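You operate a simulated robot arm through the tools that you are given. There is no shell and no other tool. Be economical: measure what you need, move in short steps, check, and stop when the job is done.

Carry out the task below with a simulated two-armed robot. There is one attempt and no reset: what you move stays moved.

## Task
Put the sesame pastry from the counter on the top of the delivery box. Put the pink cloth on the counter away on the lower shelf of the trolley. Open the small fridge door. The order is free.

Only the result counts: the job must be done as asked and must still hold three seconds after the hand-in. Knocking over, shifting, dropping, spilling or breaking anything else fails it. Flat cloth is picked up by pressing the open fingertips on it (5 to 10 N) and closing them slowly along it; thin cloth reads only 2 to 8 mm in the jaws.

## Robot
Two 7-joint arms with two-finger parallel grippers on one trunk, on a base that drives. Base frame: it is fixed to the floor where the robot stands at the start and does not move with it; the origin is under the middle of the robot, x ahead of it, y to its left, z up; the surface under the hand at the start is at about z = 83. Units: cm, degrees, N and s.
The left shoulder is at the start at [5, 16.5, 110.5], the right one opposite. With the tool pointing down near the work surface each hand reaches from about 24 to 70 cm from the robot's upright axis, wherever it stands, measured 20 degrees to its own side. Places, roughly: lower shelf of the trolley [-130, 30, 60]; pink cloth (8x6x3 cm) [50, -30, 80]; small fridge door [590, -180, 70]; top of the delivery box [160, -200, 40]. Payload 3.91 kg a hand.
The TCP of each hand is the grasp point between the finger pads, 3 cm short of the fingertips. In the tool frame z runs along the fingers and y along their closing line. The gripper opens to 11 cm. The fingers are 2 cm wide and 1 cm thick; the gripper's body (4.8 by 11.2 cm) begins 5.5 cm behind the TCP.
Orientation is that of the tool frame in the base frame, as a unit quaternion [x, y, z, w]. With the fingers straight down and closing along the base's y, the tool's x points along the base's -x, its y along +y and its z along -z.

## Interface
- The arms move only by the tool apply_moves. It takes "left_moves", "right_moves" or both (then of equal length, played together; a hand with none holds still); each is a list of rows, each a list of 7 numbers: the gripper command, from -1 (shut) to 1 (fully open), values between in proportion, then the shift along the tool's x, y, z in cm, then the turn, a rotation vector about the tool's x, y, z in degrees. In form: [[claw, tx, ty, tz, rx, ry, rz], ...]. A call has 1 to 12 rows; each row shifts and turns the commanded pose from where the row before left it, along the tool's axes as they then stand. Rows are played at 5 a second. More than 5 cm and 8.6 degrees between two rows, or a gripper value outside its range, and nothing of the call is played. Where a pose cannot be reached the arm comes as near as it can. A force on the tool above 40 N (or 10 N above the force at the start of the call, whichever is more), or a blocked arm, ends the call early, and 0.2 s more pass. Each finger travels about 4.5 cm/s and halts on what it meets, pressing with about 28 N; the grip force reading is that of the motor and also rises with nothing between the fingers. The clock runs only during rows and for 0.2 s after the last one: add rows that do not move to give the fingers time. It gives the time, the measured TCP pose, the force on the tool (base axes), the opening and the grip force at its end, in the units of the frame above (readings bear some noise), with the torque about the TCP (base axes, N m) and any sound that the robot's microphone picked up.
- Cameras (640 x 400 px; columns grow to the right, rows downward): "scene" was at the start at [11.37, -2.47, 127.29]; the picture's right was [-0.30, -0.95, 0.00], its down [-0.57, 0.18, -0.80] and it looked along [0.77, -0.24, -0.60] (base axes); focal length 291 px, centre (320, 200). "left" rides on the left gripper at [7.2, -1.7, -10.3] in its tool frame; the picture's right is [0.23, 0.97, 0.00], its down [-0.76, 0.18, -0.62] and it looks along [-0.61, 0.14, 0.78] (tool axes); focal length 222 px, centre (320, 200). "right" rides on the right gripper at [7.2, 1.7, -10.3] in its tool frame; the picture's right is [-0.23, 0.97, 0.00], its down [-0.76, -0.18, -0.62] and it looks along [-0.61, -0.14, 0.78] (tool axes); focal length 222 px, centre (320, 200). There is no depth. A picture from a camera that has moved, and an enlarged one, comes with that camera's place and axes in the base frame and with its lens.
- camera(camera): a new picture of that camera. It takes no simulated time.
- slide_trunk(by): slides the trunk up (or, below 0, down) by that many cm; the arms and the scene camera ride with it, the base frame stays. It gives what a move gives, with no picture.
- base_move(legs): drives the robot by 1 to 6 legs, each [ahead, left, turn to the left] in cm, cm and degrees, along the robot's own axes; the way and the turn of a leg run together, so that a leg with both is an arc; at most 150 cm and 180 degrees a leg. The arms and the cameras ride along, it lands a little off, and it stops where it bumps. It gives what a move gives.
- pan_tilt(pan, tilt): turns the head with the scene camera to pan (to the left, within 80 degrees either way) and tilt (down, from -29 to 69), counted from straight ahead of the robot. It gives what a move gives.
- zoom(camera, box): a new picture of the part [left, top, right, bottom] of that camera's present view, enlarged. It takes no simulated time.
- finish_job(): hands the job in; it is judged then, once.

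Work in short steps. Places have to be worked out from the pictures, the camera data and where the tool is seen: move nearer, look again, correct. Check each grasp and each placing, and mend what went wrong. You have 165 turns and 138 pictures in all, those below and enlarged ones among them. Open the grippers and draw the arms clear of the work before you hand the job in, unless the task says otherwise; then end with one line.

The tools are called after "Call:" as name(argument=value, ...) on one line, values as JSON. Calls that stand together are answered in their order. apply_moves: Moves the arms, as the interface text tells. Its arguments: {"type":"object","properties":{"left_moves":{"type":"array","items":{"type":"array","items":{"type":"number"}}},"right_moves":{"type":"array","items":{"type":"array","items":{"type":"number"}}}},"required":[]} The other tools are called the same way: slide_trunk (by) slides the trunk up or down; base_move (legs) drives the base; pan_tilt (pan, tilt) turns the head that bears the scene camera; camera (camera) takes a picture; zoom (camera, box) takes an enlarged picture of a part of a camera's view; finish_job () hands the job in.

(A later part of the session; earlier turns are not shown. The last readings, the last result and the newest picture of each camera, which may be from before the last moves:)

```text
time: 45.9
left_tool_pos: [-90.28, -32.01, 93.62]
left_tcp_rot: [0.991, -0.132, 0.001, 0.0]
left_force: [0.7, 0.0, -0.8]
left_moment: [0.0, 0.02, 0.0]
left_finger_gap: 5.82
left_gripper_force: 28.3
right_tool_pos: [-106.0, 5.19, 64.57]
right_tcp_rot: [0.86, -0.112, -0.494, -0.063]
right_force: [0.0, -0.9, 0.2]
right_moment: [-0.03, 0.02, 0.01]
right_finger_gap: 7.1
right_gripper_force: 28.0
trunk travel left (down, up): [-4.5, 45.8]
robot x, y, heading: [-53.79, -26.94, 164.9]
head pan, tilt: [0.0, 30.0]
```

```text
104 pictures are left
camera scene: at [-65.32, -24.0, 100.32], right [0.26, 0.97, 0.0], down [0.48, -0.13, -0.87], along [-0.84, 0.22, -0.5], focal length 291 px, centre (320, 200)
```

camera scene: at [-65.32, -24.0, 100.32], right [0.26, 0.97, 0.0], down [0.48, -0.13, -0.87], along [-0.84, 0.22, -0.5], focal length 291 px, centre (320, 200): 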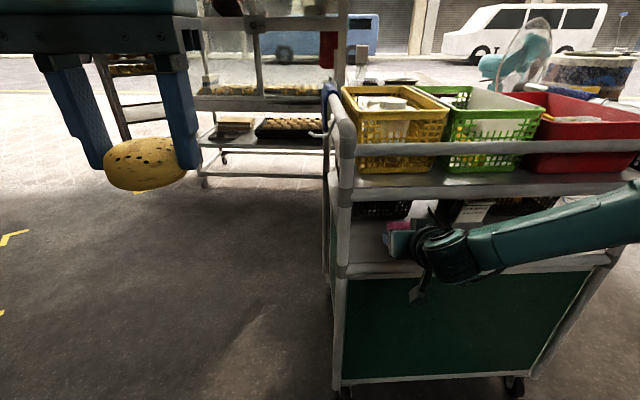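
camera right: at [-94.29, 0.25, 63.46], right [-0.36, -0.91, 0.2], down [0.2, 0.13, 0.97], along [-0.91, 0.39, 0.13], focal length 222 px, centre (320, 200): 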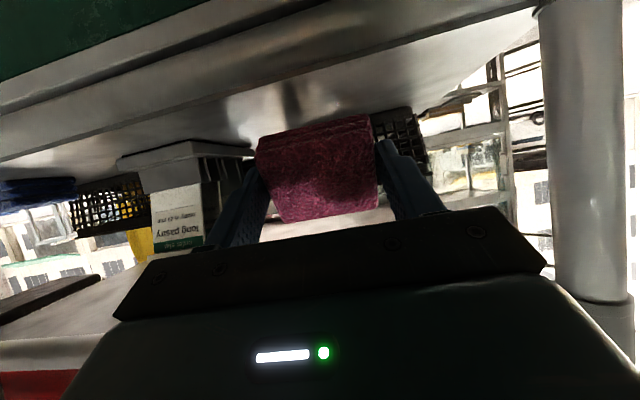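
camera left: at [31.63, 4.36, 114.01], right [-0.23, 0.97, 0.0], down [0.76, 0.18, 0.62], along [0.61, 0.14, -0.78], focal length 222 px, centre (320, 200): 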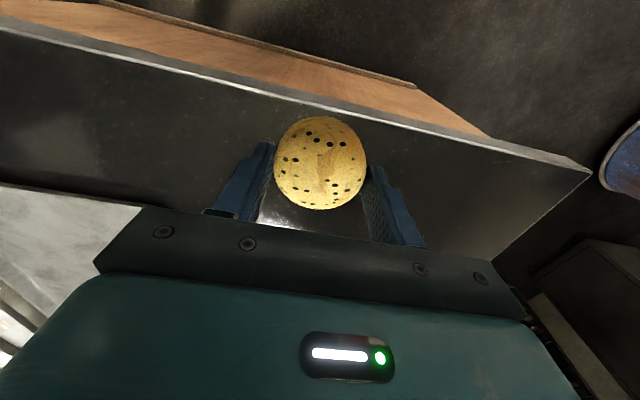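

Still no contact at z = 64.6, so I'll lower in small trunk steps.

Call:
slide_trunk(by=-0.6)

Call:
slide_trunk(by=-0.5)

Call:
camera(camera="right")

```text
time: 46.4
left_tool_pos: [-90.27, -32.04, 93.0]
left_tcp_rot: [0.992, -0.13, 0.001, 0.0]
left_force: [0.0, 0.8, -1.2]
left_moment: [-0.01, 0.02, 0.03]
left_finger_gap: 5.85
left_gripper_force: 28.0
right_tool_pos: [-106.05, 5.24, 63.93]
right_tcp_rot: [0.86, -0.112, -0.494, -0.063]
right_force: [-0.8, -0.5, -0.4]
right_moment: [0.04, 0.01, 0.02]
right_finger_gap: 7.11
right_gripper_force: 28.0
trunk travel left (down, up): [-3.9, 46.4]
robot x, y, heading: [-54.04, -27.0, 164.8]
head pan, tilt: [0.0, 30.0]
```

```text
time: 47.0
left_tool_pos: [-90.19, -32.02, 92.51]
left_tcp_rot: [0.991, -0.13, 0.0, 0.0]
left_force: [-0.5, -0.7, -1.4]
left_moment: [0.02, 0.0, 0.01]
left_finger_gap: 5.82
left_gripper_force: 28.0
right_tool_pos: [-105.89, 5.19, 63.39]
right_tcp_rot: [0.86, -0.113, -0.494, -0.064]
right_force: [-0.2, 0.5, 0.0]
right_moment: [0.01, -0.01, 0.01]
right_finger_gap: 7.09
right_gripper_force: 27.7
trunk travel left (down, up): [-3.4, 46.9]
robot x, y, heading: [-53.62, -27.15, 165.2]
head pan, tilt: [0.0, 30.0]
```

```text
103 pictures are left
camera right: at [-94.3, 0.25, 62.36], right [-0.36, -0.91, 0.2], down [0.19, 0.13, 0.97], along [-0.91, 0.39, 0.13], focal length 222 px, centre (320, 200)
```

right: 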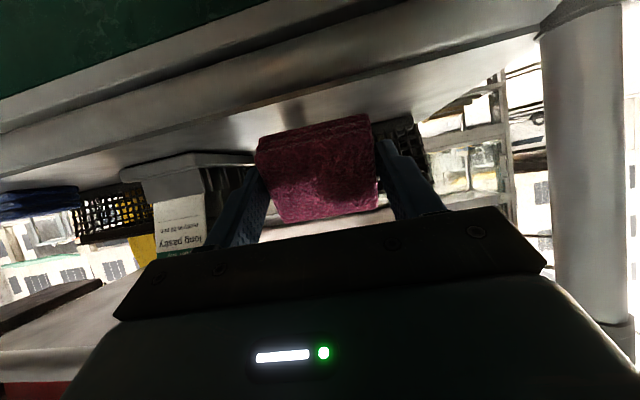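

Not touching yet, so the deck is lower (≈58) than I thought and the hand is only about 2.5 cm past the bar. I'll extend the arm forward a few centimetres more.

Call:
apply_moves(right_moves=[[-1, -0.6, 0, 1.04, 0, 0, 0], [-1, -0.6, 0, 1.04, 0, 0, 0], [-1, -0.6, 0, 1.04, 0, 0, 0], [-1, 0, 0, 0, 0, 0, 0]])

Call:
camera(camera="right")

```text
time: 48.0
left_tool_pos: [-90.25, -32.0, 92.5]
left_tcp_rot: [0.991, -0.131, 0.001, 0.0]
left_force: [0.2, -0.1, -0.1]
left_moment: [-0.01, 0.02, 0.02]
left_finger_gap: 5.83
left_gripper_force: 28.2
right_tool_pos: [-108.38, 6.97, 64.24]
right_tcp_rot: [0.86, -0.112, -0.493, -0.063]
right_force: [0.4, 0.3, -0.1]
right_moment: [-0.02, -0.03, -0.01]
right_finger_gap: 7.06
right_gripper_force: 27.5
right hand out of reach, approached as far as the arm can: row 1, 2, 3
trunk travel left (down, up): [-3.4, 46.9]
robot x, y, heading: [-53.93, -27.42, 165.0]
head pan, tilt: [0.0, 30.0]
```

```text
102 pictures are left
camera right: at [-96.69, 2.02, 63.25], right [-0.36, -0.91, 0.2], down [0.19, 0.14, 0.97], along [-0.91, 0.39, 0.13], focal length 222 px, centre (320, 200)
```

right: 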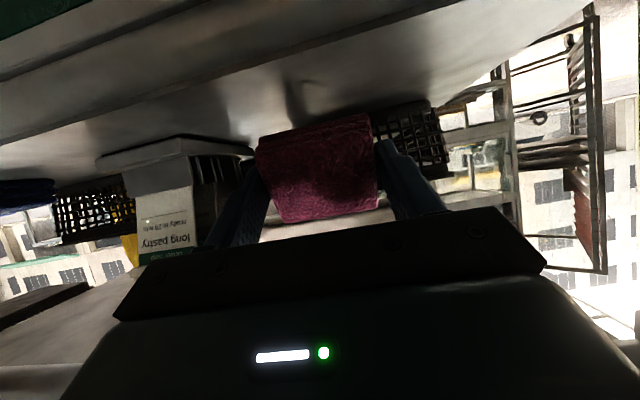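

Now about 4.7 cm past the bar. Lowering with the trunk until it touches.

Call:
slide_trunk(by=-1.2)

Call:
slide_trunk(by=-0.6)

Call:
camera(camera="right")

```text
time: 48.6
left_tool_pos: [-90.12, -31.94, 91.37]
left_tcp_rot: [0.991, -0.131, -0.001, -0.001]
left_force: [0.1, -0.2, 0.3]
left_moment: [0.01, 0.0, -0.02]
left_finger_gap: 5.81
left_gripper_force: 28.2
right_tool_pos: [-108.26, 6.97, 63.05]
right_tcp_rot: [0.86, -0.111, -0.494, -0.062]
right_force: [-0.4, 0.0, -0.7]
right_moment: [-0.03, 0.0, 0.0]
right_finger_gap: 7.11
right_gripper_force: 28.5
trunk travel left (down, up): [-2.2, 48.1]
robot x, y, heading: [-53.51, -27.5, 164.9]
head pan, tilt: [0.0, 30.0]
```

```text
time: 49.1
left_tool_pos: [-90.26, -32.13, 90.7]
left_tcp_rot: [0.991, -0.13, 0.0, 0.0]
left_force: [-0.4, -0.5, -0.7]
left_moment: [0.04, 0.02, 0.03]
left_finger_gap: 5.83
left_gripper_force: 27.8
right_tool_pos: [-108.27, 6.85, 62.39]
right_tcp_rot: [0.86, -0.112, -0.493, -0.063]
right_force: [-0.4, 0.1, 0.2]
right_moment: [-0.02, -0.01, 0.0]
right_finger_gap: 7.14
right_gripper_force: 27.8
trunk travel left (down, up): [-1.6, 48.7]
robot x, y, heading: [-53.63, -27.17, 164.9]
head pan, tilt: [0.0, 30.0]
```

```text
101 pictures are left
camera right: at [-96.68, 2.02, 61.44], right [-0.36, -0.91, 0.2], down [0.19, 0.13, 0.97], along [-0.91, 0.39, 0.13], focal length 222 px, centre (320, 200)
```

right: 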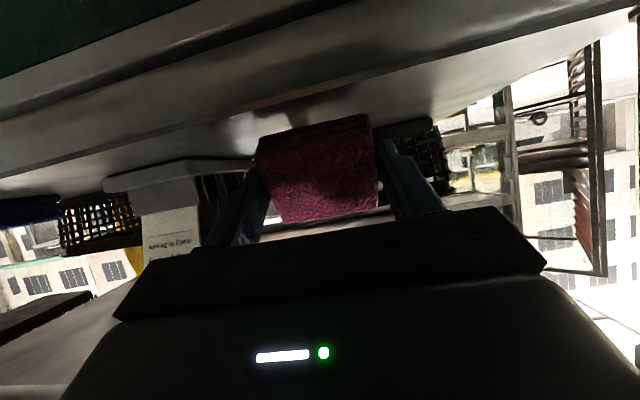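

Call:
slide_trunk(by=-0.5)

Call:
slide_trunk(by=-0.4)

Call:
camera(camera="right")

```text
time: 49.6
left_tool_pos: [-90.25, -31.96, 90.27]
left_tcp_rot: [0.991, -0.131, 0.0, -0.001]
left_force: [0.1, -0.7, -0.6]
left_moment: [0.02, -0.05, 0.02]
left_finger_gap: 5.82
left_gripper_force: 27.4
right_tool_pos: [-108.42, 6.94, 62.08]
right_tcp_rot: [0.859, -0.113, -0.495, -0.064]
right_force: [0.9, -1.0, 4.9]
right_moment: [0.13, 0.03, -0.03]
right_finger_gap: 7.07
right_gripper_force: 28.2
trunk travel left (down, up): [-1.1, 49.2]
robot x, y, heading: [-54.28, -27.43, 165.0]
head pan, tilt: [0.0, 30.0]
```

```text
time: 50.2
left_tool_pos: [-90.02, -31.97, 89.86]
left_tcp_rot: [0.991, -0.132, -0.001, 0.001]
left_force: [-0.7, 0.1, -0.9]
left_moment: [-0.02, 0.02, 0.0]
left_finger_gap: 5.82
left_gripper_force: 28.6
right_tool_pos: [-108.49, 6.9, 62.05]
right_tcp_rot: [0.858, -0.112, -0.498, -0.064]
right_force: [5.7, 0.6, 21.3]
right_moment: [0.24, 0.11, -0.04]
right_finger_gap: 7.11
right_gripper_force: 27.5
trunk travel left (down, up): [-0.7, 49.6]
robot x, y, heading: [-54.24, -27.35, 165.2]
head pan, tilt: [0.0, 30.0]
```

```text
100 pictures are left
camera right: at [-96.75, 2.0, 60.93], right [-0.36, -0.91, 0.2], down [0.2, 0.13, 0.97], along [-0.91, 0.39, 0.14], focal length 222 px, centre (320, 200)
```

right: 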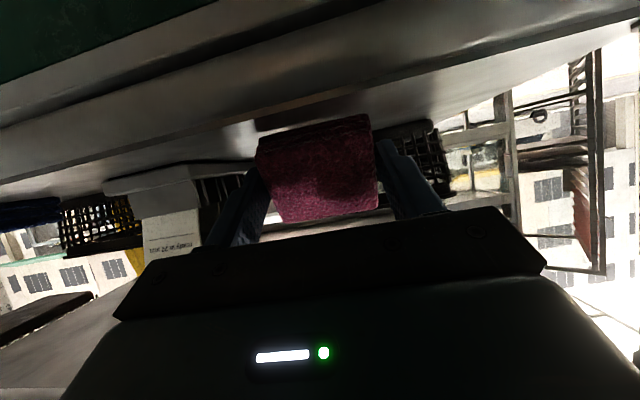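

Contact. I'll ease up 0.4 and open the gripper partly.

Call:
slide_trunk(by=0.4)

Call:
apply_moves(right_moves=[[0.3, 0, 0, 0, 0, 0, 0], [0.45, 0, 0, 0, 0, 0, 0], [0.65, 0, 0, 0, 0, 0, 0], [0.65, 0, 0, 0, 0, 0, 0], [0.65, 0, 0, 0, 0, 0, 0]])

Call:
camera(camera="right")

```text
time: 50.7
left_tool_pos: [-90.24, -31.96, 90.19]
left_tcp_rot: [0.992, -0.13, 0.0, 0.0]
left_force: [-0.5, -0.3, -0.5]
left_moment: [0.03, 0.01, -0.02]
left_finger_gap: 5.84
left_gripper_force: 27.6
right_tool_pos: [-108.38, 6.9, 62.03]
right_tcp_rot: [0.86, -0.112, -0.495, -0.063]
right_force: [-6.0, 1.1, 12.4]
right_moment: [0.15, 0.49, -0.01]
right_finger_gap: 7.08
right_gripper_force: 27.7
trunk travel left (down, up): [-1.1, 49.2]
robot x, y, heading: [-53.87, -27.35, 164.8]
head pan, tilt: [0.0, 30.0]
```

```text
time: 51.9
left_tool_pos: [-90.13, -31.94, 90.27]
left_tcp_rot: [0.992, -0.13, 0.001, 0.0]
left_force: [0.0, 0.0, -0.4]
left_moment: [-0.01, -0.03, 0.03]
left_finger_gap: 5.84
left_gripper_force: 27.8
right_tool_pos: [-108.48, 6.78, 61.88]
right_tcp_rot: [0.86, -0.112, -0.494, -0.063]
right_force: [0.3, 0.0, -0.9]
right_moment: [-0.03, 0.03, -0.02]
right_finger_gap: 9.1
right_gripper_force: 0.0
trunk travel left (down, up): [-1.1, 49.2]
robot x, y, heading: [-54.09, -27.14, 165.1]
head pan, tilt: [0.0, 30.0]
```

```text
99 pictures are left
camera right: at [-96.68, 2.02, 60.95], right [-0.36, -0.91, 0.2], down [0.19, 0.13, 0.97], along [-0.91, 0.39, 0.13], focal length 222 px, centre (320, 200)
```

right: 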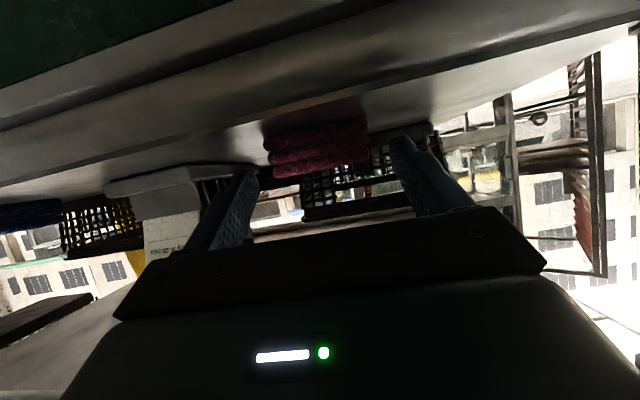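

The cloth lies flat on the shelf. I'll raise 3.5 cm and back out.

Call:
slide_trunk(by=3.5)

Call:
base_move(legs=[[-25, 0, 0]])

Call:
slide_trunk(by=20)

Call:
camera(camera="scene")

```text
time: 52.7
left_tool_pos: [-90.26, -31.97, 93.69]
left_tcp_rot: [0.991, -0.131, 0.001, 0.0]
left_force: [0.3, -0.2, -1.0]
left_moment: [0.0, -0.02, 0.01]
left_finger_gap: 5.83
left_gripper_force: 28.2
right_tool_pos: [-108.4, 7.01, 65.37]
right_tcp_rot: [0.86, -0.112, -0.494, -0.063]
right_force: [-0.2, -0.6, -1.0]
right_moment: [0.05, 0.01, 0.0]
right_finger_gap: 9.08
right_gripper_force: 0.0
trunk travel left (down, up): [-4.6, 45.7]
robot x, y, heading: [-53.56, -27.46, 164.9]
head pan, tilt: [0.0, 30.0]
```

```text
time: 54.5
left_tool_pos: [-66.51, -38.36, 93.75]
left_tcp_rot: [0.991, -0.131, 0.0, 0.0]
left_force: [-0.3, 0.9, -0.8]
left_moment: [-0.02, 0.0, 0.0]
left_finger_gap: 5.82
left_gripper_force: 28.0
right_tool_pos: [-84.77, 0.65, 65.42]
right_tcp_rot: [0.86, -0.112, -0.494, -0.063]
right_force: [0.6, -0.2, -1.0]
right_moment: [-0.02, 0.03, 0.01]
right_finger_gap: 9.06
right_gripper_force: 0.0
trunk travel left (down, up): [-4.6, 45.7]
robot x, y, heading: [-30.63, -33.54, 165.0]
head pan, tilt: [0.0, 30.0]
```

```text
time: 56.7
left_tool_pos: [-66.7, -38.29, 113.73]
left_tcp_rot: [0.991, -0.13, 0.0, 0.0]
left_force: [0.6, 0.1, -0.1]
left_moment: [0.01, 0.0, 0.03]
left_finger_gap: 5.84
left_gripper_force: 27.6
right_tool_pos: [-84.85, 0.6, 85.42]
right_tcp_rot: [0.86, -0.112, -0.494, -0.063]
right_force: [0.3, 0.6, 0.2]
right_moment: [0.0, 0.01, -0.02]
right_finger_gap: 9.08
right_gripper_force: 0.0
trunk travel left (down, up): [-24.6, 25.7]
robot x, y, heading: [-30.65, -33.57, 165.0]
head pan, tilt: [0.0, 30.0]
```

```text
98 pictures are left
camera scene: at [-41.76, -30.31, 120.42], right [0.26, 0.97, 0.0], down [0.48, -0.13, -0.87], along [-0.84, 0.22, -0.5], focal length 291 px, centre (320, 200)
```

scene: 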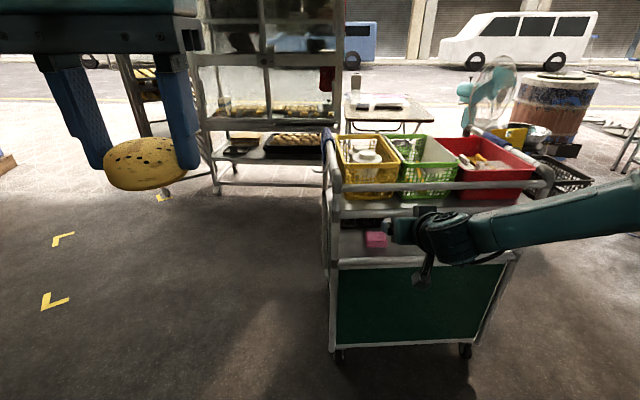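

The pink cloth rests on the shelf. Next I'll fold the right arm back to a compact pose.

Call:
apply_moves(right_moves=[[1, 2, -2, -3.4, 0, 0, 0], [1, 2, -2, -3.4, 0, 0, 0], [1, 2, -2, -3.4, 0, 0, 0], [1, 0, 0, 0, 0, 7.5, 0], [1, 0, 0, 0, 0, 7.5, 0], [1, 0, 0, 0, 0, 7.5, 0], [1, 0, 0, 0, 0, 7.5, 0], [1, 0, 0, 0, 0, 7.5, 0], [1, 0, 0, 0, 0, 7.5, 0], [1, 0, 0, 0, 0, 7.5, 0], [1, 0, 0, 0, 0, 7.5, 0]])

Call:
zoom(camera="scene", box=[320, 180, 540, 310])

```text
time: 59.1
left_tool_pos: [-66.68, -38.28, 113.78]
left_tcp_rot: [0.991, -0.13, 0.001, 0.0]
left_force: [0.5, -0.9, -0.8]
left_moment: [-0.01, 0.01, 0.0]
left_finger_gap: 5.85
left_gripper_force: 28.1
right_tool_pos: [-71.85, 3.37, 85.74]
right_tcp_rot: [0.992, -0.128, 0.004, 0.002]
right_force: [0.9, -0.2, 0.0]
right_moment: [0.0, -0.03, -0.01]
right_finger_gap: 11.0
right_gripper_force: 0.1
right hand out of reach, approached as far as the arm can: row 3
trunk travel left (down, up): [-24.6, 25.7]
robot x, y, heading: [-30.53, -33.67, 165.1]
head pan, tilt: [0.0, 30.0]
```

```text
2.91 times, centred on (430, 245) of scene
camera zoom: at [-41.77, -30.31, 120.42], right [0.26, 0.97, 0.0], down [0.48, -0.13, -0.87], along [-0.84, 0.22, -0.5], focal length 846 px, centre (0, 69)
```

zoom: 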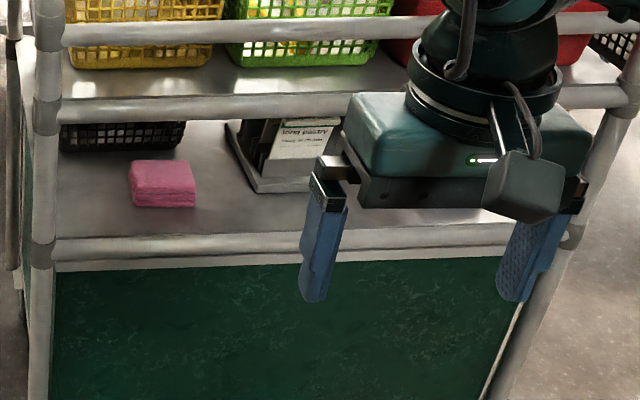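

Cloth well placed. Now I'll turn left to face the tiled wall (heading -90) and look.

Call:
base_move(legs=[[-5, 0, 0], [0, 0, 105]])

Call:
pan_tilt(pan=30, tilt=20)

Call:
camera(camera="scene")

Call:
pan_tilt(pan=70, tilt=20)

Call:
camera(camera="scene")

```text
time: 64.4
left_tool_pos: [-11.51, -68.73, 113.63]
left_tcp_rot: [0.707, 0.707, 0.001, -0.001]
left_force: [0.6, 0.9, -0.9]
left_moment: [0.01, 0.02, -0.02]
left_finger_gap: 5.82
left_gripper_force: 27.7
right_tool_pos: [-50.37, -84.56, 85.72]
right_tcp_rot: [0.705, 0.709, 0.002, -0.001]
right_force: [0.1, -0.4, 0.6]
right_moment: [0.01, -0.02, 0.01]
right_finger_gap: 11.01
right_gripper_force: 0.0
trunk travel left (down, up): [-24.6, 25.7]
robot x, y, heading: [-25.16, -35.06, -90.2]
head pan, tilt: [0.0, 30.0]
```

```text
time: 65.3
left_tool_pos: [-11.36, -68.77, 113.88]
left_tcp_rot: [0.708, 0.707, 0.001, 0.0]
left_force: [0.1, -0.1, -0.7]
left_moment: [-0.01, -0.01, 0.03]
left_finger_gap: 5.83
left_gripper_force: 27.8
right_tool_pos: [-50.39, -84.55, 85.83]
right_tcp_rot: [0.705, 0.709, 0.002, -0.001]
right_force: [-0.3, 0.3, 1.0]
right_moment: [0.02, -0.01, -0.01]
right_finger_gap: 11.0
right_gripper_force: 0.1
trunk travel left (down, up): [-24.6, 25.7]
robot x, y, heading: [-25.34, -35.09, -89.7]
head pan, tilt: [30.0, 20.0]
```

```text
96 pictures are left
camera scene: at [-20.71, -45.69, 122.03], right [-0.87, -0.5, 0.0], down [-0.17, 0.3, -0.94], along [0.47, -0.81, -0.34], focal length 291 px, centre (320, 200)
```

scene: 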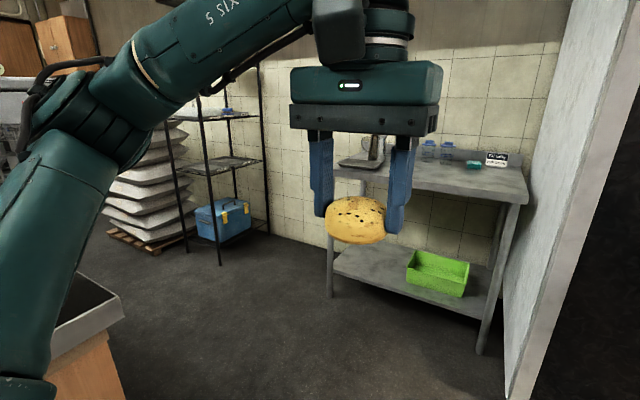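

```text
time: 66.4
left_tool_pos: [-11.58, -68.64, 113.77]
left_tcp_rot: [0.708, 0.707, 0.0, -0.001]
left_force: [0.3, -0.6, -0.5]
left_moment: [-0.01, 0.02, 0.0]
left_finger_gap: 5.82
left_gripper_force: 27.9
right_tool_pos: [-50.37, -84.57, 85.69]
right_tcp_rot: [0.706, 0.708, 0.002, -0.001]
right_force: [0.0, 0.6, -0.3]
right_moment: [-0.02, 0.02, -0.01]
right_finger_gap: 11.01
right_gripper_force: 0.0
trunk travel left (down, up): [-24.6, 25.7]
robot x, y, heading: [-25.43, -34.68, -89.9]
head pan, tilt: [70.0, 20.0]
```

```text
95 pictures are left
camera scene: at [-16.61, -40.81, 122.03], right [-0.34, -0.94, 0.0], down [-0.32, 0.12, -0.94], along [0.88, -0.32, -0.34], focal length 291 px, centre (320, 200)
```

scene: 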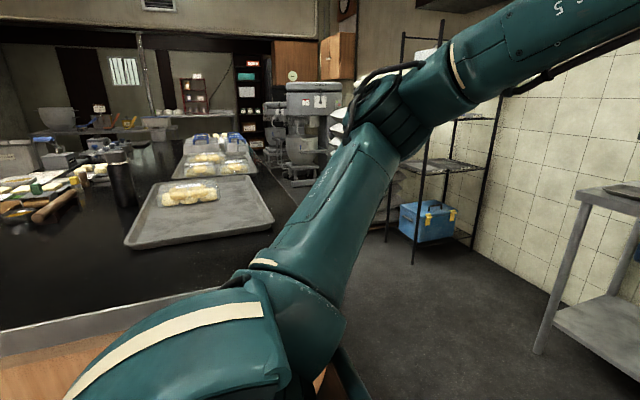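

The rack stands at about x 143–182, y -175 to -236, with its long open side facing -x. I'll drive out, face +x and go down the corridor.

Call:
base_move(legs=[[78, 0, 0], [0, 0, 90], [70, 0, 0]])

Call:
pan_tilt(pan=-35, tilt=30)

Call:
camera(camera="scene")

```text
time: 69.3
left_tool_pos: [-11.35, -119.71, 113.62]
left_tcp_rot: [0.707, 0.708, 0.001, -0.001]
left_force: [0.6, -0.5, -0.5]
left_moment: [0.01, 0.0, 0.0]
left_finger_gap: 5.82
left_gripper_force: 28.1
right_tool_pos: [-50.18, -134.58, 85.82]
right_tcp_rot: [0.707, 0.707, 0.012, -0.012]
right_force: [0.3, 9.4, 5.0]
right_moment: [-1.12, 0.02, -0.14]
right_finger_gap: 11.02
right_gripper_force: 0.0
trunk travel left (down, up): [-24.6, 25.7]
robot x, y, heading: [-25.51, -85.72, -89.8]
head pan, tilt: [70.0, 20.0]
stopped in leg 1: the force on the tool passed its limit at 164 N (the readings are from after the stop); the commanded pose is now the measured one
```

```text
time: 71.1
left_tool_pos: [-11.4, -119.63, 113.7]
left_tcp_rot: [0.707, 0.707, 0.001, 0.0]
left_force: [0.0, 0.3, -0.2]
left_moment: [0.01, 0.04, 0.02]
left_finger_gap: 5.84
left_gripper_force: 28.3
right_tool_pos: [-50.22, -134.54, 85.79]
right_tcp_rot: [0.706, 0.708, 0.011, -0.011]
right_force: [-0.3, 15.7, 4.2]
right_moment: [-1.59, 0.02, -0.26]
right_finger_gap: 11.02
right_gripper_force: 0.0
trunk travel left (down, up): [-24.6, 25.7]
robot x, y, heading: [-25.45, -85.8, -90.1]
head pan, tilt: [-35.0, 30.0]
```

```text
94 pictures are left
camera scene: at [-30.43, -95.87, 120.45], right [-0.82, 0.57, 0.0], down [0.29, 0.41, -0.87], along [-0.5, -0.71, -0.5], focal length 291 px, centre (320, 200)
```

scene: 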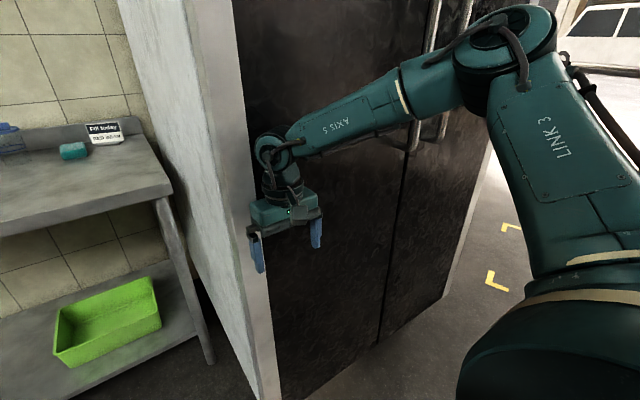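

The right hand touched the large dark cabinet standing on the right. I'll back off and check.

Call:
base_move(legs=[[-12, 0, 0]])

Call:
camera(camera="scene")

```text
time: 72.4
left_tool_pos: [-11.32, -107.46, 113.71]
left_tcp_rot: [0.705, 0.709, 0.002, -0.001]
left_force: [-0.4, -0.1, -0.2]
left_moment: [0.0, -0.02, 0.02]
left_finger_gap: 5.82
left_gripper_force: 28.3
right_tool_pos: [-50.18, -122.62, 85.78]
right_tcp_rot: [0.706, 0.708, 0.013, -0.012]
right_force: [-0.1, 0.2, 0.2]
right_moment: [0.0, 0.02, -0.02]
right_finger_gap: 10.99
right_gripper_force: 0.1
trunk travel left (down, up): [-24.6, 25.7]
robot x, y, heading: [-25.21, -73.16, -89.7]
head pan, tilt: [-35.0, 30.0]
```

```text
93 pictures are left
camera scene: at [-30.46, -83.82, 120.43], right [-0.82, 0.57, 0.0], down [0.29, 0.41, -0.87], along [-0.49, -0.71, -0.5], focal length 291 px, centre (320, 200)
```

scene: 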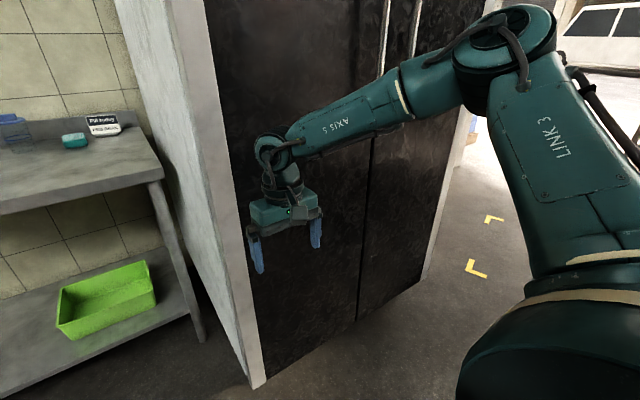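

The cabinet looks undisturbed. I'll go around it: left first, then ahead, then turn to +x.

Call:
base_move(legs=[[0, 20, 0], [40, 15, 0]])

Call:
pan_tilt(pan=50, tilt=30)

Call:
camera(camera="scene")

```text
time: 77.0
left_tool_pos: [24.67, -147.43, 113.57]
left_tcp_rot: [0.702, 0.712, 0.002, -0.002]
left_force: [-0.2, -0.1, -0.8]
left_moment: [0.02, 0.0, -0.01]
left_finger_gap: 5.83
left_gripper_force: 28.4
right_tool_pos: [-14.14, -162.9, 85.65]
right_tcp_rot: [0.701, 0.713, 0.012, -0.013]
right_force: [0.4, -0.3, -0.1]
right_moment: [-0.02, 0.01, 0.01]
right_finger_gap: 11.0
right_gripper_force: 0.0
trunk travel left (down, up): [-24.6, 25.7]
robot x, y, heading: [10.45, -113.48, -89.1]
head pan, tilt: [-35.0, 30.0]
```

```text
time: 78.6
left_tool_pos: [24.56, -147.45, 113.75]
left_tcp_rot: [0.701, 0.713, 0.001, -0.001]
left_force: [-0.5, -0.5, -0.4]
left_moment: [0.02, 0.06, 0.01]
left_finger_gap: 5.82
left_gripper_force: 28.3
right_tool_pos: [-14.12, -162.87, 85.73]
right_tcp_rot: [0.701, 0.713, 0.012, -0.012]
right_force: [0.0, -0.4, 0.2]
right_moment: [0.02, 0.03, 0.02]
right_finger_gap: 11.01
right_gripper_force: 0.0
trunk travel left (down, up): [-24.6, 25.7]
robot x, y, heading: [10.12, -113.96, -88.8]
head pan, tilt: [50.0, 30.0]
```

```text
92 pictures are left
camera scene: at [17.29, -122.17, 120.42], right [-0.63, -0.78, 0.0], down [-0.39, 0.32, -0.87], along [0.67, -0.55, -0.5], focal length 291 px, centre (320, 200)
```

scene: 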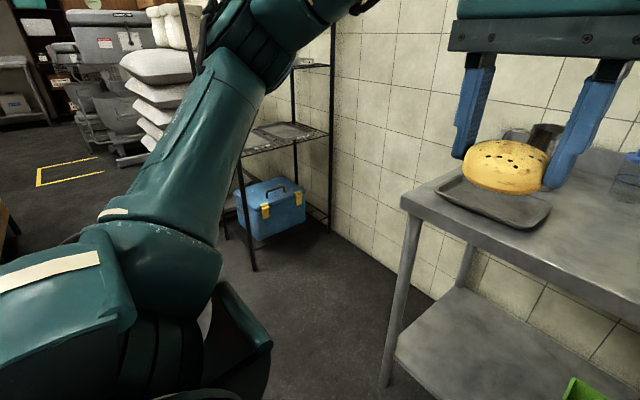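

Call:
base_move(legs=[[0, 0, 75], [50, 0, 0]])

Call:
pan_tilt(pan=-20, tilt=35)

Call:
camera(camera="scene")

```text
time: 84.7
left_tool_pos: [94.95, -121.03, 113.61]
left_tcp_rot: [0.124, 0.992, 0.001, -0.002]
left_force: [0.3, -0.3, -1.4]
left_moment: [-0.02, 0.04, -0.01]
left_finger_gap: 5.81
left_gripper_force: 27.8
right_tool_pos: [99.77, -162.44, 85.72]
right_tcp_rot: [0.123, 0.992, 0.002, -0.017]
right_force: [0.7, 0.2, 1.0]
right_moment: [-0.04, 0.01, 0.04]
right_finger_gap: 11.0
right_gripper_force: 0.1
trunk travel left (down, up): [-24.6, 25.7]
robot x, y, heading: [58.6, -126.48, -14.1]
head pan, tilt: [50.0, 30.0]
```

```text
time: 86.1
left_tool_pos: [95.01, -121.04, 113.64]
left_tcp_rot: [0.124, 0.992, 0.0, -0.001]
left_force: [0.1, -0.1, -0.2]
left_moment: [0.01, 0.0, -0.01]
left_finger_gap: 5.82
left_gripper_force: 27.7
right_tool_pos: [99.93, -162.37, 85.68]
right_tcp_rot: [0.123, 0.992, 0.002, -0.017]
right_force: [0.1, -0.5, -0.1]
right_moment: [0.0, -0.02, 0.03]
right_finger_gap: 11.0
right_gripper_force: 0.0
trunk travel left (down, up): [-24.6, 25.7]
robot x, y, heading: [58.51, -126.43, -14.1]
head pan, tilt: [-20.0, 35.0]
```

```text
91 pictures are left
camera scene: at [68.83, -131.74, 119.65], right [-0.56, -0.83, 0.0], down [-0.47, 0.32, -0.82], along [0.68, -0.46, -0.57], focal length 291 px, centre (320, 200)
```

scene: 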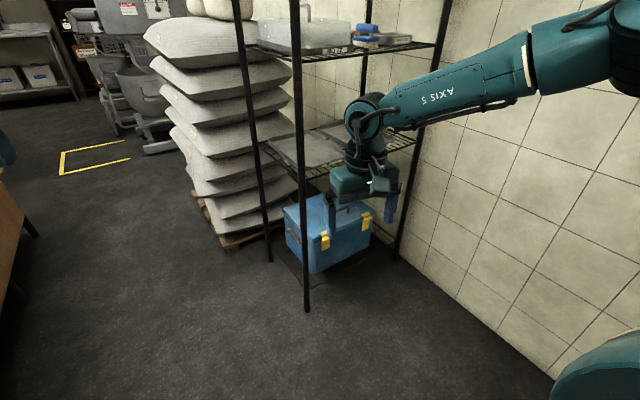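

Call:
zoom(camera="scene", box=[230, 90, 450, 320])

```text
1.74 times, centred on (340, 205) of scene
camera zoom: at [68.83, -131.74, 119.65], right [-0.56, -0.83, 0.0], down [-0.47, 0.32, -0.82], along [0.68, -0.46, -0.57], focal length 506 px, centre (285, 191)
```

zoom: 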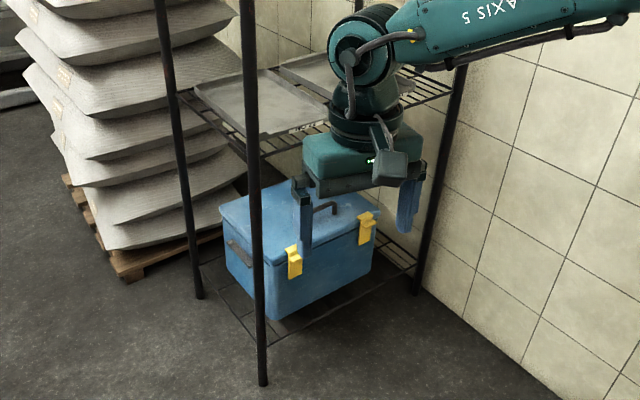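

The box lid spans about x 143–167, y -176 to -211 at z≈40, with the shelf above at z≈75. Best access is from the +y side (heading -90). I'll tuck the right hand, then drive there.

Call:
apply_moves(right_moves=[[0, 3, 0, -4, 0, 0, 0], [0, 3, 0, -4, 0, 0, 0], [-1, 3, 0, -4, 0, 0, 0], [-1, 3, 0, -4, 0, 0, 0], [-1, 0, 0, -4, 0, 0, 0]])

Call:
base_move(legs=[[40, 18, 0], [0, 0, -76], [0, 46, 0]])

Call:
pan_tilt(pan=0, tilt=45)

Call:
camera(camera="scene")

```text
time: 87.3
left_tool_pos: [94.89, -121.05, 113.68]
left_tcp_rot: [0.124, 0.992, 0.0, -0.002]
left_force: [-0.1, -0.1, -1.3]
left_moment: [0.01, -0.04, 0.0]
left_finger_gap: 5.82
left_gripper_force: 28.4
right_tool_pos: [88.84, -159.25, 106.08]
right_tcp_rot: [0.124, 0.992, 0.001, -0.017]
right_force: [0.5, -0.3, -0.6]
right_moment: [-0.03, 0.0, 0.01]
right_finger_gap: 0.42
right_gripper_force: 0.0
trunk travel left (down, up): [-24.6, 25.7]
robot x, y, heading: [58.53, -126.42, -14.2]
head pan, tilt: [-20.0, 35.0]
```

```text
time: 97.5
left_tool_pos: [160.51, -154.97, 113.58]
left_tcp_rot: [0.723, 0.691, 0.0, -0.001]
left_force: [0.1, -0.4, -1.1]
left_moment: [0.01, -0.02, 0.0]
left_finger_gap: 5.85
left_gripper_force: 27.6
right_tool_pos: [121.72, -156.87, 105.99]
right_tcp_rot: [0.723, 0.691, 0.013, -0.012]
right_force: [0.4, 0.0, -0.2]
right_moment: [-0.04, -0.02, -0.01]
right_finger_gap: 0.0
right_gripper_force: 27.8
trunk travel left (down, up): [-24.6, 25.7]
robot x, y, heading: [147.93, -120.75, -92.6]
head pan, tilt: [-20.0, 35.0]
```

```text
time: 98.3
left_tool_pos: [160.48, -155.01, 113.64]
left_tcp_rot: [0.722, 0.692, 0.002, -0.002]
left_force: [0.2, -0.2, -0.1]
left_moment: [-0.02, 0.0, 0.02]
left_finger_gap: 5.84
left_gripper_force: 28.2
right_tool_pos: [121.68, -156.85, 106.22]
right_tcp_rot: [0.722, 0.692, 0.013, -0.013]
right_force: [-0.5, -0.2, -0.4]
right_moment: [-0.02, 0.02, -0.03]
right_finger_gap: 0.0
right_gripper_force: 27.7
trunk travel left (down, up): [-24.6, 25.7]
robot x, y, heading: [147.94, -120.62, -92.5]
head pan, tilt: [0.0, 45.0]
```

```text
89 pictures are left
camera scene: at [147.65, -131.36, 118.17], right [-1.0, 0.05, 0.0], down [0.03, 0.71, -0.71], along [-0.03, -0.71, -0.71], focal length 291 px, centre (320, 200)
```

scene: 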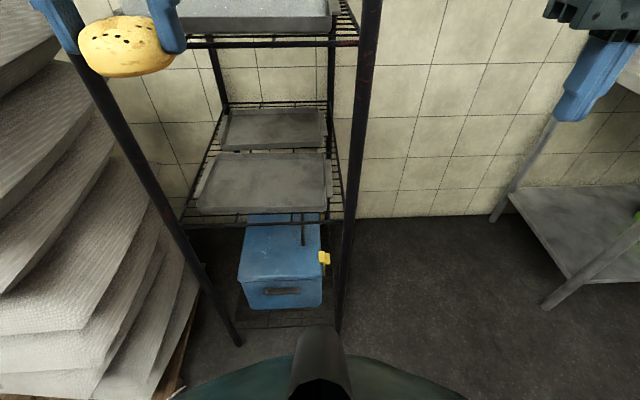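

Call:
zoom(camera="scene", box=[170, 140, 390, 350])

```text
1.90 times, centred on (280, 245) of scene
camera zoom: at [147.65, -131.36, 118.17], right [-1.0, 0.05, 0.0], down [0.03, 0.71, -0.71], along [-0.03, -0.71, -0.71], focal length 554 px, centre (396, 114)
```

zoom: 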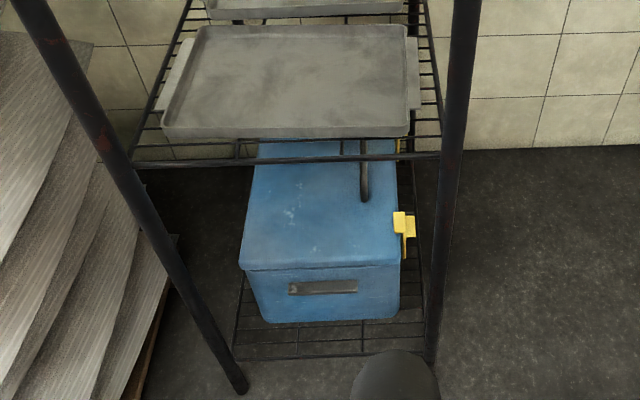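

Handle is near x≈150 and free lid lies left of it, so the target spot is about (160, -184). I'll back up 8 cm, lower the trunk and tilt the left hand forward.

Call:
base_move(legs=[[-8, 0, 2.5]])

Call:
slide_trunk(by=-24)

Call:
apply_moves(left_moves=[[-0.2, -3, 0, 2, 0, 0, 0], [-0.2, -3, 0, 2, 0, 0, 0], [-0.2, -3, 0, 2, 0, 0, 0], [-0.2, -3, 0, 2, 0, 0, 0], [-0.2, 0, 0, 0, 0, -7, 0], [-0.2, 0, 0, 0, 0, -7, 0], [-0.2, 0, 0, 0, 0, -7, 0], [-0.2, 0, 0, 0, 0, -7, 0], [-0.2, 0, 0, 0, 0, -7, 0], [-0.2, 0, 0, 0, 0, -7, 0], [-0.2, 0, 0, 0, 0, 0, 0]])

Call:
camera(camera="scene")

```text
time: 99.4
left_tool_pos: [162.14, -146.48, 113.66]
left_tcp_rot: [0.706, 0.708, 0.001, -0.002]
left_force: [-0.4, -0.2, -0.6]
left_moment: [0.0, -0.03, 0.0]
left_finger_gap: 5.83
left_gripper_force: 28.0
right_tool_pos: [123.58, -150.08, 106.17]
right_tcp_rot: [0.706, 0.708, 0.012, -0.013]
right_force: [-1.0, -0.4, -0.1]
right_moment: [0.0, -0.02, -0.01]
right_finger_gap: 0.0
right_gripper_force: 28.3
trunk travel left (down, up): [-24.6, 25.7]
robot x, y, heading: [148.44, -112.38, -89.9]
head pan, tilt: [0.0, 45.0]
```

```text
time: 101.9
left_tool_pos: [162.16, -146.62, 89.62]
left_tcp_rot: [0.707, 0.708, 0.001, -0.002]
left_force: [0.5, 0.6, -0.5]
left_moment: [0.02, 0.01, 0.01]
left_finger_gap: 5.82
left_gripper_force: 28.6
right_tool_pos: [123.6, -150.16, 82.19]
right_tcp_rot: [0.706, 0.708, 0.012, -0.013]
right_force: [0.6, 0.0, 0.5]
right_moment: [-0.02, -0.01, 0.01]
right_finger_gap: 0.0
right_gripper_force: 28.4
trunk travel left (down, up): [-0.6, 49.7]
robot x, y, heading: [148.13, -112.39, -90.0]
head pan, tilt: [0.0, 45.0]
```

```text
time: 104.3
left_tool_pos: [162.22, -158.5, 81.54]
left_tcp_rot: [0.66, 0.661, -0.252, 0.253]
left_force: [0.4, -0.3, -0.5]
left_moment: [-0.01, 0.0, -0.01]
left_finger_gap: 5.83
left_gripper_force: 28.1
right_tool_pos: [123.63, -150.14, 82.15]
right_tcp_rot: [0.707, 0.707, 0.012, -0.012]
right_force: [0.3, 0.6, -0.4]
right_moment: [-0.03, 0.01, -0.02]
right_finger_gap: 0.0
right_gripper_force: 27.7
trunk travel left (down, up): [-0.6, 49.7]
robot x, y, heading: [147.93, -112.51, -90.0]
head pan, tilt: [0.0, 45.0]
```

```text
87 pictures are left
camera scene: at [148.33, -123.47, 94.16], right [-1.0, 0.0, 0.0], down [0.0, 0.71, -0.71], along [0.0, -0.71, -0.71], focal length 291 px, centre (320, 200)
```

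scene: 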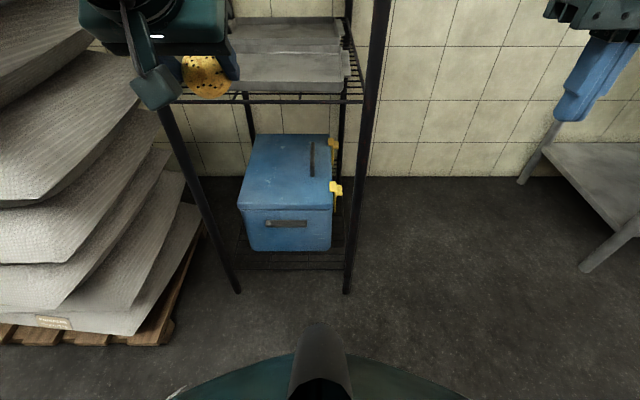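

Clear view. I'll lower the left hand in front of the rack to about z = 50.

Call:
apply_moves(left_moves=[[-0.2, 3.01, -0.3, 3.34, 0, 0, 0], [-0.2, 3.01, -0.3, 3.34, 0, 0, 0], [-0.2, 3.01, -0.3, 3.34, 0, 0, 0], [-0.2, 3.01, -0.3, 3.34, 0, 0, 0], [-0.2, 3.01, -0.3, 3.34, 0, 0, 0], [-0.2, 3.01, -0.3, 3.34, 0, 0, 0], [-0.2, 3.01, -0.3, 3.34, 0, 0, 0], [-0.2, 0, 0, 0, 0, 0, 0]])

Call:
camera(camera="scene")

Call:
camera(camera="left")

```text
time: 106.1
left_tool_pos: [160.05, -158.18, 50.01]
left_tcp_rot: [0.66, 0.662, -0.251, 0.252]
left_force: [-0.3, -0.4, -0.1]
left_moment: [0.03, 0.04, -0.01]
left_finger_gap: 5.81
left_gripper_force: 28.1
right_tool_pos: [123.51, -150.2, 82.11]
right_tcp_rot: [0.706, 0.708, 0.013, -0.012]
right_force: [0.2, -0.6, -0.7]
right_moment: [0.02, 0.0, 0.01]
right_finger_gap: 0.0
right_gripper_force: 28.2
trunk travel left (down, up): [-0.6, 49.7]
robot x, y, heading: [148.26, -112.56, -90.0]
head pan, tilt: [0.0, 45.0]
```

```text
86 pictures are left
camera scene: at [148.33, -123.47, 94.16], right [-1.0, 0.0, 0.0], down [0.0, 0.71, -0.71], along [0.0, -0.71, -0.71], focal length 291 px, centre (320, 200)
```

scene: 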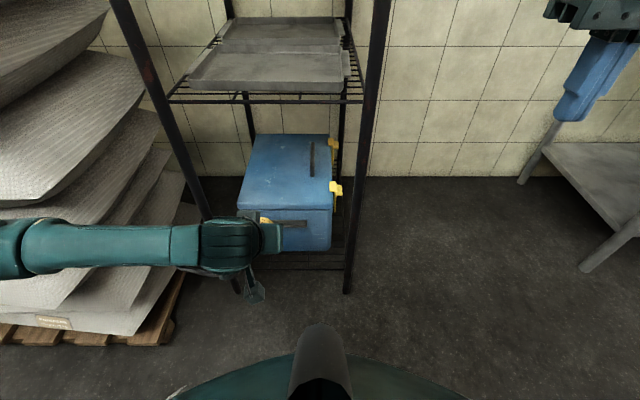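

```text
85 pictures are left
camera left: at [158.31, -145.97, 53.06], right [0.97, 0.17, -0.15], down [0.18, -0.15, 0.97], along [0.14, -0.97, -0.18], focal length 222 px, centre (320, 200)
```

left: 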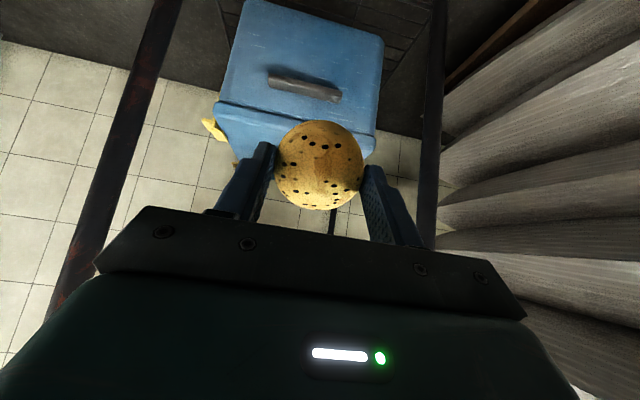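

The forearm sticks out sideways and would meet the rack leg and sacks if I drove in. I'll raise the trunk so the arm reaches down straighter, then lower the hand again.

Call:
slide_trunk(by=26)

Call:
apply_moves(left_moves=[[-0.2, 3.01, 0, 3.34, 0, 0, 0], [-0.2, 3.01, 0, 3.34, 0, 0, 0], [-0.2, 3.01, 0, 3.34, 0, 0, 0], [-0.2, 3.01, 0, 3.34, 0, 0, 0], [-0.2, 3.01, 0, 3.34, 0, 0, 0], [-0.2, 2, 0, 2.2, 0, 0, 0], [-0.2, 0, 0, 0, 0, 0, 0]])

Call:
pan_tilt(pan=10, tilt=50)

Call:
camera(camera="scene")

```text
time: 108.8
left_tool_pos: [160.0, -158.24, 76.2]
left_tcp_rot: [0.66, 0.661, -0.252, 0.252]
left_force: [-0.6, 0.3, -0.5]
left_moment: [0.01, -0.02, 0.0]
left_finger_gap: 5.84
left_gripper_force: 27.7
right_tool_pos: [123.57, -150.11, 108.13]
right_tcp_rot: [0.707, 0.707, 0.013, -0.012]
right_force: [0.0, 1.3, 0.0]
right_moment: [0.05, -0.03, -0.02]
right_finger_gap: 0.0
right_gripper_force: 27.5
trunk travel left (down, up): [-26.6, 23.7]
robot x, y, heading: [148.16, -112.61, -90.0]
head pan, tilt: [0.0, 45.0]
```

```text
time: 110.4
left_tool_pos: [157.05, -159.63, 51.82]
left_tcp_rot: [0.661, 0.662, -0.248, 0.253]
left_force: [0.1, 0.1, -0.1]
left_moment: [-0.01, -0.01, 0.01]
left_finger_gap: 5.83
left_gripper_force: 27.8
left hand out of reach, approached as far as the arm can: row 4, 5, 6
right_tool_pos: [123.57, -150.17, 108.08]
right_tcp_rot: [0.707, 0.707, 0.012, -0.012]
right_force: [0.4, -0.5, 0.5]
right_moment: [0.03, 0.01, 0.02]
right_finger_gap: 0.02
right_gripper_force: 27.8
trunk travel left (down, up): [-26.6, 23.7]
robot x, y, heading: [148.23, -112.24, -90.1]
head pan, tilt: [0.0, 45.0]
```

```text
time: 111.1
left_tool_pos: [157.02, -159.69, 51.78]
left_tcp_rot: [0.66, 0.663, -0.247, 0.253]
left_force: [-0.4, 0.6, -0.6]
left_moment: [0.02, 0.02, -0.01]
left_finger_gap: 5.81
left_gripper_force: 28.1
right_tool_pos: [123.5, -150.18, 108.22]
right_tcp_rot: [0.706, 0.708, 0.013, -0.012]
right_force: [0.6, 0.1, -0.1]
right_moment: [0.01, 0.0, 0.01]
right_finger_gap: 0.01
right_gripper_force: 28.1
trunk travel left (down, up): [-26.6, 23.7]
robot x, y, heading: [147.88, -112.61, -89.8]
head pan, tilt: [10.0, 50.0]
```

```text
84 pictures are left
camera scene: at [149.66, -122.92, 119.47], right [-0.98, -0.17, 0.0], down [-0.13, 0.75, -0.64], along [0.11, -0.63, -0.77], focal length 291 px, centre (320, 200)
```

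scene: 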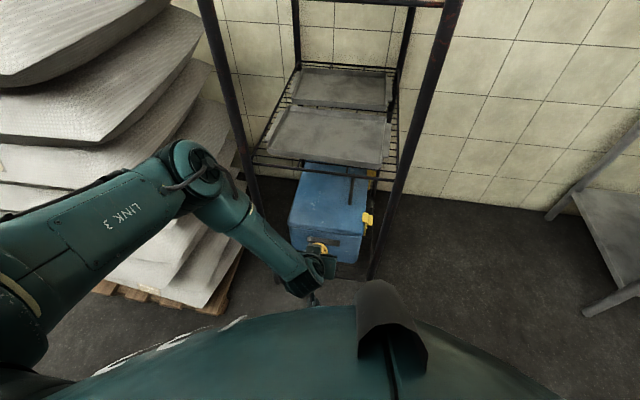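

The left elbow gets in the way from here. If I stand further to -x with heading -45, the left forearm lines up with -y and the elbow stays in the aisle. I'll lift and move the base there.

Call:
slide_trunk(by=18)

Call:
base_move(legs=[[0, -38, 0], [0, 0, 45]])

Call:
apply_moves(left_moves=[[-0.2, 0, 0, 0, 5.02, 0, 5.57], [-0.2, 0, 0, 0, 5.02, 0, 5.57], [-0.2, 0, 0, 0, 5.02, 0, 5.57], [-0.2, 0, 0, 0, 5.02, 0, 5.57], [-0.2, 0, 0, 0, 5.02, 0, 5.57], [-0.2, 0, 0, 0, 5.02, 0, 5.57], [-0.2, 0, 0, 0, 0, 0, 0]])

Call:
camera(camera="scene")

```text
time: 113.1
left_tool_pos: [157.09, -159.59, 69.71]
left_tcp_rot: [0.66, 0.663, -0.247, 0.253]
left_force: [0.0, 0.6, -0.7]
left_moment: [0.0, 0.02, -0.01]
left_finger_gap: 5.85
left_gripper_force: 28.5
right_tool_pos: [123.63, -150.13, 126.15]
right_tcp_rot: [0.706, 0.708, 0.012, -0.012]
right_force: [-0.7, 0.0, 0.3]
right_moment: [-0.01, -0.01, -0.01]
right_finger_gap: 0.0
right_gripper_force: 27.7
trunk travel left (down, up): [-44.6, 5.7]
robot x, y, heading: [148.15, -112.49, -90.0]
head pan, tilt: [10.0, 50.0]
```

```text
time: 119.0
left_tool_pos: [149.35, -139.92, 69.81]
left_tcp_rot: [0.359, 0.863, -0.132, 0.328]
left_force: [-0.7, -0.1, 0.0]
left_moment: [0.01, 0.0, 0.01]
left_finger_gap: 5.82
left_gripper_force: 28.4
right_tool_pos: [118.68, -156.63, 126.16]
right_tcp_rot: [0.386, 0.922, 0.007, -0.016]
right_force: [0.8, -0.1, -0.6]
right_moment: [0.0, -0.02, -0.01]
right_finger_gap: 0.01
right_gripper_force: 27.8
trunk travel left (down, up): [-44.6, 5.7]
robot x, y, heading: [109.95, -112.57, -45.5]
head pan, tilt: [10.0, 50.0]
```

```text
time: 120.7
left_tool_pos: [149.03, -141.2, 70.38]
left_tcp_rot: [0.387, 0.853, -0.139, 0.321]
left_force: [-0.4, 0.1, -1.0]
left_moment: [0.0, 0.02, 0.06]
left_finger_gap: 5.8
left_gripper_force: 28.0
left hand out of reach, approached as far as the arm can: row 1, 2, 3, 4, 5, 6
right_tool_pos: [118.81, -156.71, 126.13]
right_tcp_rot: [0.386, 0.922, 0.007, -0.017]
right_force: [-0.3, -1.1, 0.5]
right_moment: [-0.02, 0.01, 0.02]
right_finger_gap: 0.0
right_gripper_force: 28.3
trunk travel left (down, up): [-44.6, 5.7]
robot x, y, heading: [110.2, -112.57, -45.5]
head pan, tilt: [10.0, 50.0]
```

```text
83 pictures are left
camera scene: at [118.45, -119.0, 137.47], right [-0.58, -0.81, 0.0], down [-0.62, 0.44, -0.64], along [0.52, -0.37, -0.77], focal length 291 px, centre (320, 200)
```

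scene: 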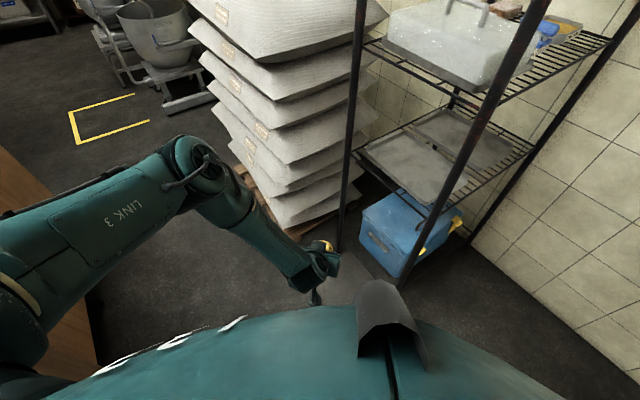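

The arm is at its limit with the trunk high, so I'll lower the trunk, raise the hand relative to it, and then try the yaw.

Call:
slide_trunk(by=-20)

Call:
apply_moves(left_moves=[[-0.2, -3.01, 0, -3.34, 0, 0, 0], [-0.2, -3.01, 0, -3.34, 0, 0, 0], [-0.2, -3.01, 0, -3.34, 0, 0, 0], [-0.2, -3.01, 0, -3.34, 0, 0, 0], [-0.2, 0, 0, 0, 5.02, 0, 5.57], [-0.2, 0, 0, 0, 5.02, 0, 5.57], [-0.2, 0, 0, 0, 5.02, 0, 5.57], [-0.2, 0, 0, 0, 5.02, 0, 5.57], [-0.2, 0, 0, 0, 5.02, 0, 5.57], [-0.2, 0, 0, 0, 5.02, 0, 5.57], [-0.2, 0, 0, 0, 0, 0, 0]])

Call:
camera(camera="scene")

```text
time: 122.8
left_tool_pos: [149.01, -141.11, 50.32]
left_tcp_rot: [0.388, 0.853, -0.139, 0.321]
left_force: [0.6, -0.2, 0.3]
left_moment: [0.05, 0.06, -0.03]
left_finger_gap: 5.81
left_gripper_force: 28.5
right_tool_pos: [118.61, -156.68, 106.13]
right_tcp_rot: [0.386, 0.922, 0.006, -0.017]
right_force: [-0.2, -0.4, -0.8]
right_moment: [0.02, 0.04, -0.06]
right_finger_gap: 0.0
right_gripper_force: 28.3
trunk travel left (down, up): [-24.6, 25.7]
robot x, y, heading: [110.09, -112.55, -45.5]
head pan, tilt: [10.0, 50.0]
```

```text
time: 125.2
left_tool_pos: [149.07, -141.61, 68.31]
left_tcp_rot: [0.682, 0.643, -0.255, 0.236]
left_force: [0.7, 0.4, -0.3]
left_moment: [0.0, 0.02, 0.04]
left_finger_gap: 5.83
left_gripper_force: 28.0
right_tool_pos: [118.7, -156.62, 106.04]
right_tcp_rot: [0.385, 0.923, 0.007, -0.016]
right_force: [0.7, -0.5, 0.3]
right_moment: [0.0, -0.01, 0.02]
right_finger_gap: 0.0
right_gripper_force: 28.3
trunk travel left (down, up): [-24.6, 25.7]
robot x, y, heading: [109.97, -112.27, -45.6]
head pan, tilt: [10.0, 50.0]
```

```text
82 pictures are left
camera scene: at [118.44, -119.0, 117.47], right [-0.58, -0.81, 0.0], down [-0.62, 0.44, -0.64], along [0.52, -0.37, -0.77], focal length 291 px, centre (320, 200)
```

scene: 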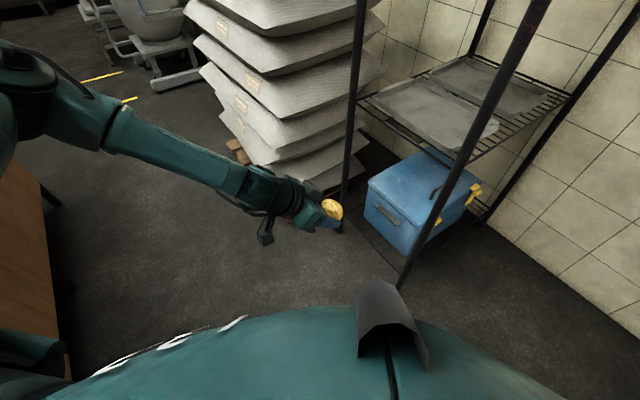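

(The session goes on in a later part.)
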